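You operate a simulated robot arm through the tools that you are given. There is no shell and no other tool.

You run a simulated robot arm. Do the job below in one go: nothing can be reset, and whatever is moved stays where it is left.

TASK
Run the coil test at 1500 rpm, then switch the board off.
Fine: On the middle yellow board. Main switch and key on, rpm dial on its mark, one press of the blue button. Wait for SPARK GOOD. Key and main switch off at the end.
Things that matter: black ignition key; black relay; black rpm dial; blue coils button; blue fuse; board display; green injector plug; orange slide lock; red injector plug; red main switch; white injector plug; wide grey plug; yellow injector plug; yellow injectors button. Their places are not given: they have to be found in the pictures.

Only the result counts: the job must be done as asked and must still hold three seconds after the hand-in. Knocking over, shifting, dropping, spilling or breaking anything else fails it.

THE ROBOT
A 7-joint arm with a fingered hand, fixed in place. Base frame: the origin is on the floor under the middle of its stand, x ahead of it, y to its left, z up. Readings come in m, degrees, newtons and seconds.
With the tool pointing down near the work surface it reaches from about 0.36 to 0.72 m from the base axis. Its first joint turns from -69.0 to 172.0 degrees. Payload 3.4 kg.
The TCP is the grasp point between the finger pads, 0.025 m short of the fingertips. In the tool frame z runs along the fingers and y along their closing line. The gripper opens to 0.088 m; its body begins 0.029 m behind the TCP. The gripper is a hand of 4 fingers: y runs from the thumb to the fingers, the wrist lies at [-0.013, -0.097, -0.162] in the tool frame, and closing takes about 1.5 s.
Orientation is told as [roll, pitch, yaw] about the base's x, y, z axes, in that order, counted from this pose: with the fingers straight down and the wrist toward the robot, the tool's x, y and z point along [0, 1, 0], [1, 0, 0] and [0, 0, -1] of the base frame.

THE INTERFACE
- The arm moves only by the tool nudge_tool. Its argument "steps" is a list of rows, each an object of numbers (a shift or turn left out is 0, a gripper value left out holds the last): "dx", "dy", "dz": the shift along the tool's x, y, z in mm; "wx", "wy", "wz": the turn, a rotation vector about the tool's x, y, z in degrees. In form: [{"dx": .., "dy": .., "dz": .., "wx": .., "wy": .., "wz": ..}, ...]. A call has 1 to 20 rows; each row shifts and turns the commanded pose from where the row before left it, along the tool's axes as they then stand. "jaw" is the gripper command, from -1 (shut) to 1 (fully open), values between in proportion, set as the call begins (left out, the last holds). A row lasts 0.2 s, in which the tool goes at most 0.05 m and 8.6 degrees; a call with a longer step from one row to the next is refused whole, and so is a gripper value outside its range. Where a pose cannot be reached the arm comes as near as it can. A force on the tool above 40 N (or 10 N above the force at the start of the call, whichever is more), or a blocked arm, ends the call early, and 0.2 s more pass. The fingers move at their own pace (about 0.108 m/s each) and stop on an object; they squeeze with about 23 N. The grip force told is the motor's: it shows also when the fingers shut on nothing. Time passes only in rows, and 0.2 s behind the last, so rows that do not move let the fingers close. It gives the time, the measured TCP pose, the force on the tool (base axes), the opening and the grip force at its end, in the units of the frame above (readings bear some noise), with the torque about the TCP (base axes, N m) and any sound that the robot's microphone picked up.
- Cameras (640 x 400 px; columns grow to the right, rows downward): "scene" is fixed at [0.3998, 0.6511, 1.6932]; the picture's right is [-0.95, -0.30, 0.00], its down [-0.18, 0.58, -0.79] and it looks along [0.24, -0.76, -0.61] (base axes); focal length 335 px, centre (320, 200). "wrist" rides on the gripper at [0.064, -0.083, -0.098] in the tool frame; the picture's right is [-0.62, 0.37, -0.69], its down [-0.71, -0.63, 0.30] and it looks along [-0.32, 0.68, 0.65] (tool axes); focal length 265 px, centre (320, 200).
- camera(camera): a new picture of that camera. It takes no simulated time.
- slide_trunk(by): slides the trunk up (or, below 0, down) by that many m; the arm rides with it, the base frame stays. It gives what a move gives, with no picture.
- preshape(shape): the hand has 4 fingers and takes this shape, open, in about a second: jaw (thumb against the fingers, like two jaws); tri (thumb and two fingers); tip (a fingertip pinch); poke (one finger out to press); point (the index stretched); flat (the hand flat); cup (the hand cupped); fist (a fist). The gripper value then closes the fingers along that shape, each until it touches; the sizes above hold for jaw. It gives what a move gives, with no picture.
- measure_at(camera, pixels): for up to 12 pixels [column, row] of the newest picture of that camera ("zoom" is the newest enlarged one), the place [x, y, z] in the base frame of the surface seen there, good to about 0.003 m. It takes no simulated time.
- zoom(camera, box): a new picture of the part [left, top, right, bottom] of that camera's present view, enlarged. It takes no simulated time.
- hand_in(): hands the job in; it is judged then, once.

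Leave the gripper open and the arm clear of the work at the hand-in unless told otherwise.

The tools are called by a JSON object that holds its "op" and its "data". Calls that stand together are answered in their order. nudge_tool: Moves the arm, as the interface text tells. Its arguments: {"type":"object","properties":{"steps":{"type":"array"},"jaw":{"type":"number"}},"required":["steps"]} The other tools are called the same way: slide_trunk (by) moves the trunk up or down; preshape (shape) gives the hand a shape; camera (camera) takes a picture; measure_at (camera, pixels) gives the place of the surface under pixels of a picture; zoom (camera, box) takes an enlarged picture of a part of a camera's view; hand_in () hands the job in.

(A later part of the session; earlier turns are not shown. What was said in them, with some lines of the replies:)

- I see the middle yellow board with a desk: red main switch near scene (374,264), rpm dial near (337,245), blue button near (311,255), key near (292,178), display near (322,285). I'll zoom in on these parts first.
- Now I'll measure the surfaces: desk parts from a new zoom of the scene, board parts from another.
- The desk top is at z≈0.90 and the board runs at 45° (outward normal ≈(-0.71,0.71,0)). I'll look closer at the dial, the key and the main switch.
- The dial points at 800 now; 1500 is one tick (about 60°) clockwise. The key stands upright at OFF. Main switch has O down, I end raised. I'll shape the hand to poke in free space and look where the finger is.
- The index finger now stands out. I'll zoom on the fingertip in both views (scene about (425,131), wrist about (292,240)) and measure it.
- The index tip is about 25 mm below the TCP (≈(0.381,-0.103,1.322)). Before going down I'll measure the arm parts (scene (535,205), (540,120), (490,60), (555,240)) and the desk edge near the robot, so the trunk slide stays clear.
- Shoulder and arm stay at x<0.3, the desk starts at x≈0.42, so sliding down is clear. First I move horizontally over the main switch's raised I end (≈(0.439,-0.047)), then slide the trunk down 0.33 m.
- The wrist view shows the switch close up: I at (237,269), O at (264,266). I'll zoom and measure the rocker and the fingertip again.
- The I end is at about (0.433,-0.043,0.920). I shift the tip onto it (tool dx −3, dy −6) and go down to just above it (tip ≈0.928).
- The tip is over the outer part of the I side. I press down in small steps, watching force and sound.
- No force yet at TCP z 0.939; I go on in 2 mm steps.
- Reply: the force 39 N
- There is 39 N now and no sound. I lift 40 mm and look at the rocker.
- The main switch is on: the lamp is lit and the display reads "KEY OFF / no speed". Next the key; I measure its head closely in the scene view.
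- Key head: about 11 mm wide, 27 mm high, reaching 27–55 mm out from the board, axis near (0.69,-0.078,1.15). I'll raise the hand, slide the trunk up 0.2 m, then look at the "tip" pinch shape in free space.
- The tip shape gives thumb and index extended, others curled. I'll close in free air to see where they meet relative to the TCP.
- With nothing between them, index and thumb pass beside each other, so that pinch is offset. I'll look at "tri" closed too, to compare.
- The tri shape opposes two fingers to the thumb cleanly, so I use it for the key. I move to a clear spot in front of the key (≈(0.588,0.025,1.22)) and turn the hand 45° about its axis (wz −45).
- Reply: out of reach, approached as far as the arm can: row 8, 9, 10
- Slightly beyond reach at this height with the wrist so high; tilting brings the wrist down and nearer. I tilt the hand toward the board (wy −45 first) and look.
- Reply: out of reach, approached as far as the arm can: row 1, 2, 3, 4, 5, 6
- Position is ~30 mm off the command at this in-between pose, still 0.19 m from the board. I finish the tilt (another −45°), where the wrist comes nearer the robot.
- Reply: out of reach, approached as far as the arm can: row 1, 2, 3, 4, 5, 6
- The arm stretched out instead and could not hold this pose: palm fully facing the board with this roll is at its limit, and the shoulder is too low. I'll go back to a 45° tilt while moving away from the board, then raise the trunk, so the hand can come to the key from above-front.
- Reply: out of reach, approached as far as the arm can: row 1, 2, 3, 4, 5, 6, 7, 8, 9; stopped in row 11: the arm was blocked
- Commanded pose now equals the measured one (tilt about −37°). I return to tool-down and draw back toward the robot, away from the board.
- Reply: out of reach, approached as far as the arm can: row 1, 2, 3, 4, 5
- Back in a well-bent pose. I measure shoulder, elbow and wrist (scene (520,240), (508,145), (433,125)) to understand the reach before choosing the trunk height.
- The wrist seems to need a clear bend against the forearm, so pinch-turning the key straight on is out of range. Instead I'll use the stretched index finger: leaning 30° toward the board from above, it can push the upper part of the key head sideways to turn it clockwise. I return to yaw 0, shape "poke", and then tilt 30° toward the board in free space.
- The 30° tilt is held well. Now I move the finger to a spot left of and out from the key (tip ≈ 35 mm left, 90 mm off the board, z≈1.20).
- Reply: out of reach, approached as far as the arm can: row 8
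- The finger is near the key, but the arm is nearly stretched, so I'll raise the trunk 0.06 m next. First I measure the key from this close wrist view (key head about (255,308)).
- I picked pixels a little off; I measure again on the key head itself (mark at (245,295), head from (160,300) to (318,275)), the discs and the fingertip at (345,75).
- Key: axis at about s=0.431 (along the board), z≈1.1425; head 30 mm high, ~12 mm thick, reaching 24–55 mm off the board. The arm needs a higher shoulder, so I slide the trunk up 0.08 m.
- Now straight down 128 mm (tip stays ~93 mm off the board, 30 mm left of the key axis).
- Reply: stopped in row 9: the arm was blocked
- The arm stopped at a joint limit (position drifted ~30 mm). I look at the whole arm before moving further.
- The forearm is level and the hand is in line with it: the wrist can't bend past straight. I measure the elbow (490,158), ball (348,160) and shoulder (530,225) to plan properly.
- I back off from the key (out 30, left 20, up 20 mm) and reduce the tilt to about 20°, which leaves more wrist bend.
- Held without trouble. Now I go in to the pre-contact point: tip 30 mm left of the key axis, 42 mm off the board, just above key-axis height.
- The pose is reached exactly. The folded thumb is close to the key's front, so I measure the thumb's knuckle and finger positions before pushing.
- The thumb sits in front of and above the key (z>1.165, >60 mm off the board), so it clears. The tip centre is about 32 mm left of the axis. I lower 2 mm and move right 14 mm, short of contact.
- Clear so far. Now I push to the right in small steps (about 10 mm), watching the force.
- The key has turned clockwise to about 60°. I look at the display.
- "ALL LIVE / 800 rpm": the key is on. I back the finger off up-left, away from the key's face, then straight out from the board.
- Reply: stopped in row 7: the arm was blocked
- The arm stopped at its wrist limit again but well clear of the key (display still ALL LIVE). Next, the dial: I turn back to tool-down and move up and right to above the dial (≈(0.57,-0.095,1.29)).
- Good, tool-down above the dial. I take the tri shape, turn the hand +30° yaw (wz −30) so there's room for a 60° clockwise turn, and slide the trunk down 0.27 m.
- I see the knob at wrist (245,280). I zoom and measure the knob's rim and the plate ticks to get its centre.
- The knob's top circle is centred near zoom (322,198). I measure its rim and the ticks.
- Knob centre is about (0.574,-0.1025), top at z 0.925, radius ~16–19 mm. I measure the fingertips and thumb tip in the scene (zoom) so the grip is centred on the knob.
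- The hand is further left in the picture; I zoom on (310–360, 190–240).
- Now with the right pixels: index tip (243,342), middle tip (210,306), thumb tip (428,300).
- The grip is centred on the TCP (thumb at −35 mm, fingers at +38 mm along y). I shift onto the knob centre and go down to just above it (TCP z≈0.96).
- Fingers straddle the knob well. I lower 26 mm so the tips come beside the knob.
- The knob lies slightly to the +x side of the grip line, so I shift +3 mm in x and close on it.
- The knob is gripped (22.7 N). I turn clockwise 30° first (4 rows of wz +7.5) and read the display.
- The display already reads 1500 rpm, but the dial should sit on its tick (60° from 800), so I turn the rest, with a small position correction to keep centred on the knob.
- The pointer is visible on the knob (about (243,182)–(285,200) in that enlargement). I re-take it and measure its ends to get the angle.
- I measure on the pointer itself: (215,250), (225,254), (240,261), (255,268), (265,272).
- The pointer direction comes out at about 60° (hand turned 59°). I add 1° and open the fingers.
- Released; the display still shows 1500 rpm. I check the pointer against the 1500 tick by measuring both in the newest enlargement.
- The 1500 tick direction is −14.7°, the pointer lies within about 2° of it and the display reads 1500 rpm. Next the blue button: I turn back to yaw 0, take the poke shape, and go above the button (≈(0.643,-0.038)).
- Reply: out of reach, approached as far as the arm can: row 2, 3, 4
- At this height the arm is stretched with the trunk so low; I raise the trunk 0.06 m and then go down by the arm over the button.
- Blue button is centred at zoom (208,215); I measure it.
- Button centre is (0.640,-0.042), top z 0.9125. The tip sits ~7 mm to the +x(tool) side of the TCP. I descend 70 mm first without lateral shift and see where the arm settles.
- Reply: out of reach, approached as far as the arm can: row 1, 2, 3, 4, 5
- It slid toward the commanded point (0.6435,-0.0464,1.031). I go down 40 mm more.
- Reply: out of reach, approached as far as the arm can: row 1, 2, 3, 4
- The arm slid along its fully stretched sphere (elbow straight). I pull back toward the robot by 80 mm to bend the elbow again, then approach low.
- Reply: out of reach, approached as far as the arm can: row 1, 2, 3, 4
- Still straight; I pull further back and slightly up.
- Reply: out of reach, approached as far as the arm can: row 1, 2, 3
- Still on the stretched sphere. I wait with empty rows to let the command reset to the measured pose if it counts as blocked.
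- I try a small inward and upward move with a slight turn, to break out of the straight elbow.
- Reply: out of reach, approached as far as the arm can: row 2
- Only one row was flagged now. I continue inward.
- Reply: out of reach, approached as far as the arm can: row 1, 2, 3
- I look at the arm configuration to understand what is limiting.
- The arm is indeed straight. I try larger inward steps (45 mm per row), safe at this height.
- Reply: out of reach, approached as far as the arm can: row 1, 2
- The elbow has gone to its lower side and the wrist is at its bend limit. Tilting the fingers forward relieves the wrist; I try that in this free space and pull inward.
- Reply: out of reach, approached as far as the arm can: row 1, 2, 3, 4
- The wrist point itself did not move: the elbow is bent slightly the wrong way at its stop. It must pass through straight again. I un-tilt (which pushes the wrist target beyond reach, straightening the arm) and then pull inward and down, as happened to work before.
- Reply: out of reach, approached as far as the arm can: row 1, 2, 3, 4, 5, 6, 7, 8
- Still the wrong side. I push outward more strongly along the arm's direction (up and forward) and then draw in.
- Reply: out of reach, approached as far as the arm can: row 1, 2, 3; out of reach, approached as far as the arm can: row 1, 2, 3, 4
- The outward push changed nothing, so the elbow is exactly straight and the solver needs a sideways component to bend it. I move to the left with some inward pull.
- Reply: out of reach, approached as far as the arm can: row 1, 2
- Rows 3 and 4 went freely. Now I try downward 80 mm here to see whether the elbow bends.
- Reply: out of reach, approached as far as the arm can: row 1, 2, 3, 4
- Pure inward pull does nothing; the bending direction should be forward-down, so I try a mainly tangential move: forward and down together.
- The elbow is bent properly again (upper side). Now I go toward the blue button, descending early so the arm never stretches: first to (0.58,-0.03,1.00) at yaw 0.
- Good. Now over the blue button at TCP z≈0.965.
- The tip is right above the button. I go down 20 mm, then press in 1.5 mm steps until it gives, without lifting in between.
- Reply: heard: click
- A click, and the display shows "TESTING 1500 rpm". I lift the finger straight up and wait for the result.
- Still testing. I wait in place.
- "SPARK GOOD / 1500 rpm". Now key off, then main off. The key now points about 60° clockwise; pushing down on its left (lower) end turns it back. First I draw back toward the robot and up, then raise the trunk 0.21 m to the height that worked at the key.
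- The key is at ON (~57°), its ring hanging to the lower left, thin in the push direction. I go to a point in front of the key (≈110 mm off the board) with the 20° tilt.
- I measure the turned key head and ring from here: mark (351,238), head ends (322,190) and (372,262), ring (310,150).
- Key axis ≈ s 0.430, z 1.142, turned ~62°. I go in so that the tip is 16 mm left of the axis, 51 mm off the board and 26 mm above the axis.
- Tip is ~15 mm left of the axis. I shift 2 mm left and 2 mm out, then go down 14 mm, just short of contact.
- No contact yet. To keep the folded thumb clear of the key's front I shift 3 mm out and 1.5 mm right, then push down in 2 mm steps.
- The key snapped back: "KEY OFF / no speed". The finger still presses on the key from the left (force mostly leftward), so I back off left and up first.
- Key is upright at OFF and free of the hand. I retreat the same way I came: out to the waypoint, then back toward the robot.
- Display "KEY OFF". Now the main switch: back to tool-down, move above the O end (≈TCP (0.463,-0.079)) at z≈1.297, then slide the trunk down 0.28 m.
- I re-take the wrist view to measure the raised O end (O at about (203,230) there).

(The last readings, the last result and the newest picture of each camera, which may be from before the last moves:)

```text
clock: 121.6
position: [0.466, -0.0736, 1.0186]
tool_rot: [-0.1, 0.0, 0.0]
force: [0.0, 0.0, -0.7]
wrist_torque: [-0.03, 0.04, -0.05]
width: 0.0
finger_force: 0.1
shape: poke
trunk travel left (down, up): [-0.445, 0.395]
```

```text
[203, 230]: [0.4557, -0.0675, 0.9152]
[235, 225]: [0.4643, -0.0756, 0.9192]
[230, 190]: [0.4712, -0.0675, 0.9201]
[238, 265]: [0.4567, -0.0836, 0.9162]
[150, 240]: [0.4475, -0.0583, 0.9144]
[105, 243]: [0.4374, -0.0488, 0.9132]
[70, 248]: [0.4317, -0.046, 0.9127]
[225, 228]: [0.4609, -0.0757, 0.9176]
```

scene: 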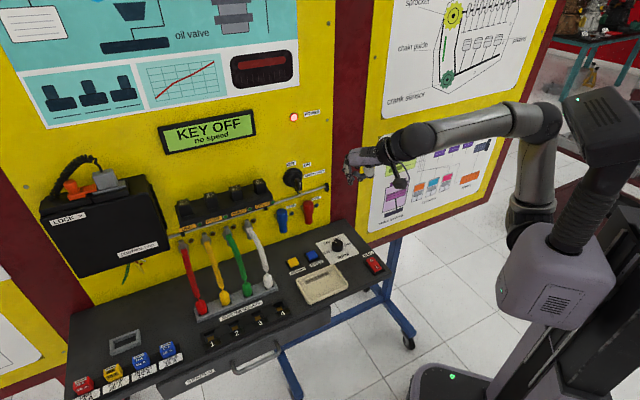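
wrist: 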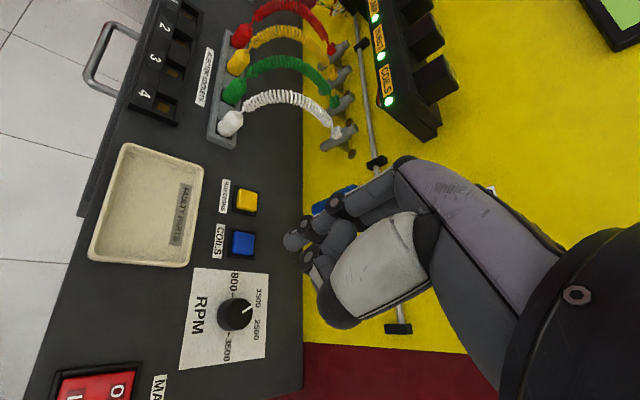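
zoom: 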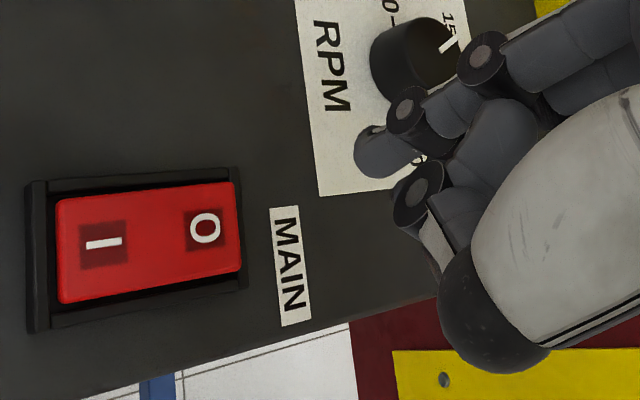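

O end edge is at (0.464,-0.076,0.919). I shift onto it and go down to just above.

{"op": "nudge_tool", "data": {"steps": [{"dx": -5.4, "dy": -5}, {"dz": 16}, {"dz": 16}, {"dz": 16}, {"dz": 15}, {}, {}]}}

{"op": "zoom", "data": {"camera": "wrist", "box": [180, 160, 360, 320]}}

{"op": "zoom", "data": {"camera": "scene", "box": [340, 220, 420, 290]}}

```text
clock: 123.2
position: [0.4585, -0.0789, 0.9546]
tool_rot: [0.0, 0.1, 0.0]
force: [0.0, -0.5, -0.3]
wrist_torque: [0.02, -0.02, 0.05]
width: 0.0
finger_force: 0.0
shape: poke
trunk travel left (down, up): [-0.445, 0.395]
```

```text
2.50 times, centred on (270, 240) of wrist
```

zoom: 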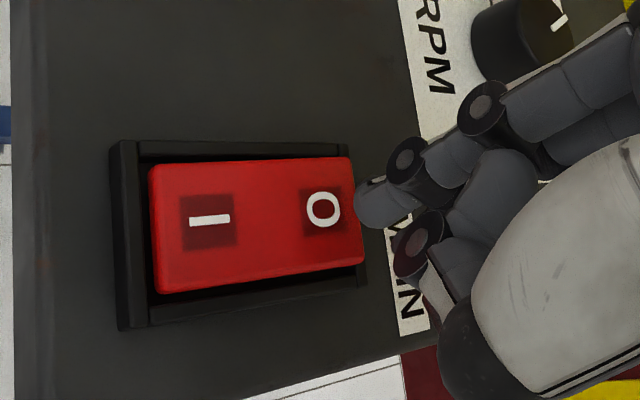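

```text
5.71 times, centred on (380, 255) of scene
```

zoom: 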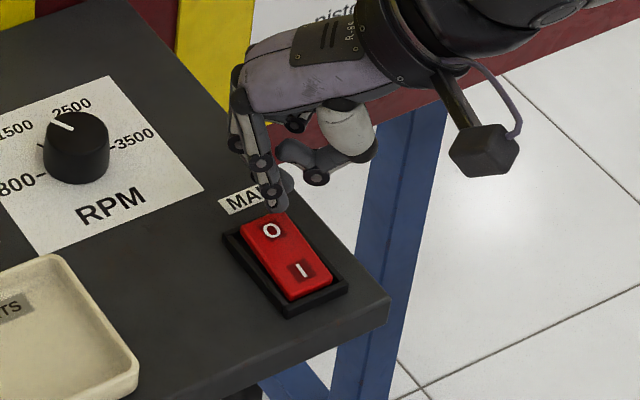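

The tip is over the O end, about 6 mm inside its edge. I press down in small steps.

{"op": "nudge_tool", "data": {"steps": [{"dz": 3}, {"dz": 3}, {"dz": 3}, {"dz": 3}, {"dz": 2}, {"dz": 2}, {"dz": 2}, {"dz": 2}, {}]}}

{"op": "camera", "data": {"camera": "scene"}}

{"op": "zoom", "data": {"camera": "scene", "box": [340, 220, 420, 290]}}

```text
clock: 125.2
position: [0.4593, -0.0794, 0.9363]
tool_rot: [0.0, -0.1, 0.1]
force: [1.3, -1.0, 9.1]
wrist_torque: [0.1, -0.07, -0.02]
width: 0.0
finger_force: 0.0
shape: poke
trunk travel left (down, up): [-0.445, 0.395]
```

```text
taken
```

scene: 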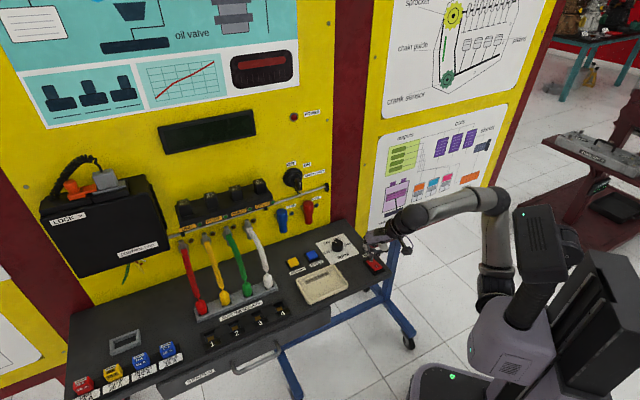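

```text
5.71 times, centred on (380, 255) of scene
```

zoom: 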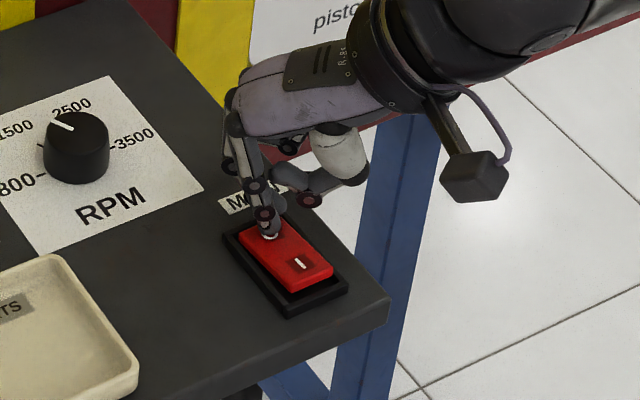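

The display and lamp are dark and the I end is up: main is off. I lift straight up and check.

{"op": "nudge_tool", "data": {"steps": [{"dz": -6}, {"dz": -14}, {"dz": -20}, {"dz": -25}, {"dz": -25}, {}]}}

{"op": "slide_trunk", "data": {"by": 0.2}}

{"op": "preshape", "data": {"shape": "jaw"}}

{"op": "camera", "data": {"camera": "scene"}}

{"op": "zoom", "data": {"camera": "scene", "box": [270, 220, 400, 310]}}

{"op": "zoom", "data": {"camera": "scene", "box": [240, 100, 360, 230]}}

```text
clock: 126.6
position: [0.4609, -0.08, 1.0234]
tool_rot: [0.0, 0.0, 0.0]
force: [-0.6, 0.3, -0.6]
wrist_torque: [0.01, -0.01, 0.0]
width: 0.0001
finger_force: 0.0
shape: poke
trunk travel left (down, up): [-0.445, 0.395]
```

```text
clock: 128.8
position: [0.4618, -0.0808, 1.2253]
tool_rot: [0.0, 0.2, 0.0]
force: [0.0, -0.1, 0.2]
wrist_torque: [-0.03, 0.0, -0.02]
width: 0.0003
finger_force: 0.1
shape: poke
trunk travel left (down, up): [-0.645, 0.195]
```

```text
clock: 129.7
position: [0.4622, -0.0786, 1.2245]
tool_rot: [0.0, 0.1, 0.1]
force: [0.3, -0.3, 0.7]
wrist_torque: [-0.04, -0.01, -0.02]
width: 0.0876
finger_force: 0.1
shape: jaw
trunk travel left (down, up): [-0.645, 0.195]
```

```text
taken
```

scene: 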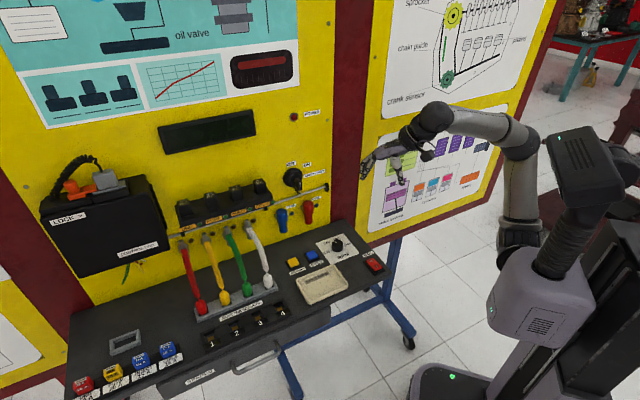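

```text
4.44 times, centred on (335, 265) of scene
```

zoom: 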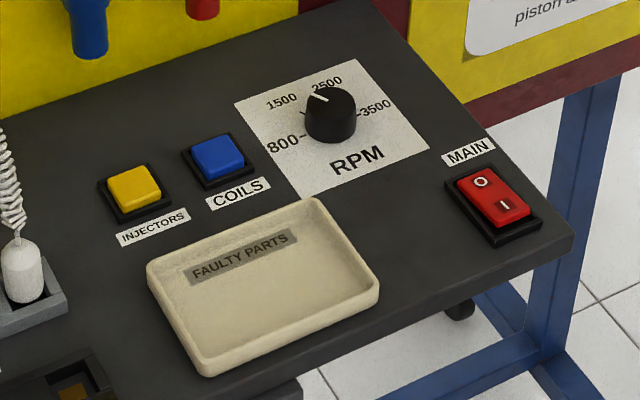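

```text
3.08 times, centred on (300, 165) of scene
```

zoom: 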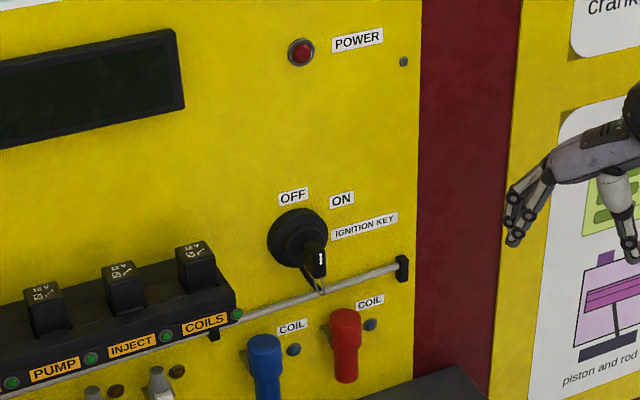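

Everything stands as asked: the main switch is at O with the lamp and display dark, the key is upright at OFF, and the dial is on 1500. The blue button was pressed once and SPARK GOOD was shown. The hand is open and clear, so I hand in.

{"op": "hand_in", "data": {}}

```text
The job is handed in.
```

The coil test ran at 1500 rpm on the middle yellow board and the display showed SPARK GOOD. The board is now off and the job is handed in.

- **Power-up:** I switched the main switch on. Then I turned the key on by pushing its head with a finger, because the arm could not hold a straight-on pinch there. The display read ALL LIVE.
- **Dial:** I turned it from 800 to 1500. The pointer is within about 2° of the mark and the display read 1500 rpm.
- **Test:** I pressed the blue coils button once and heard a click. The display showed TESTING, then SPARK GOOD.
- **Switch-off:** The key is back at OFF and the main switch is at O. The lamp and display are dark.

Nothing else looked moved in the final pictures. The hand is open and the arm is clear of the board.
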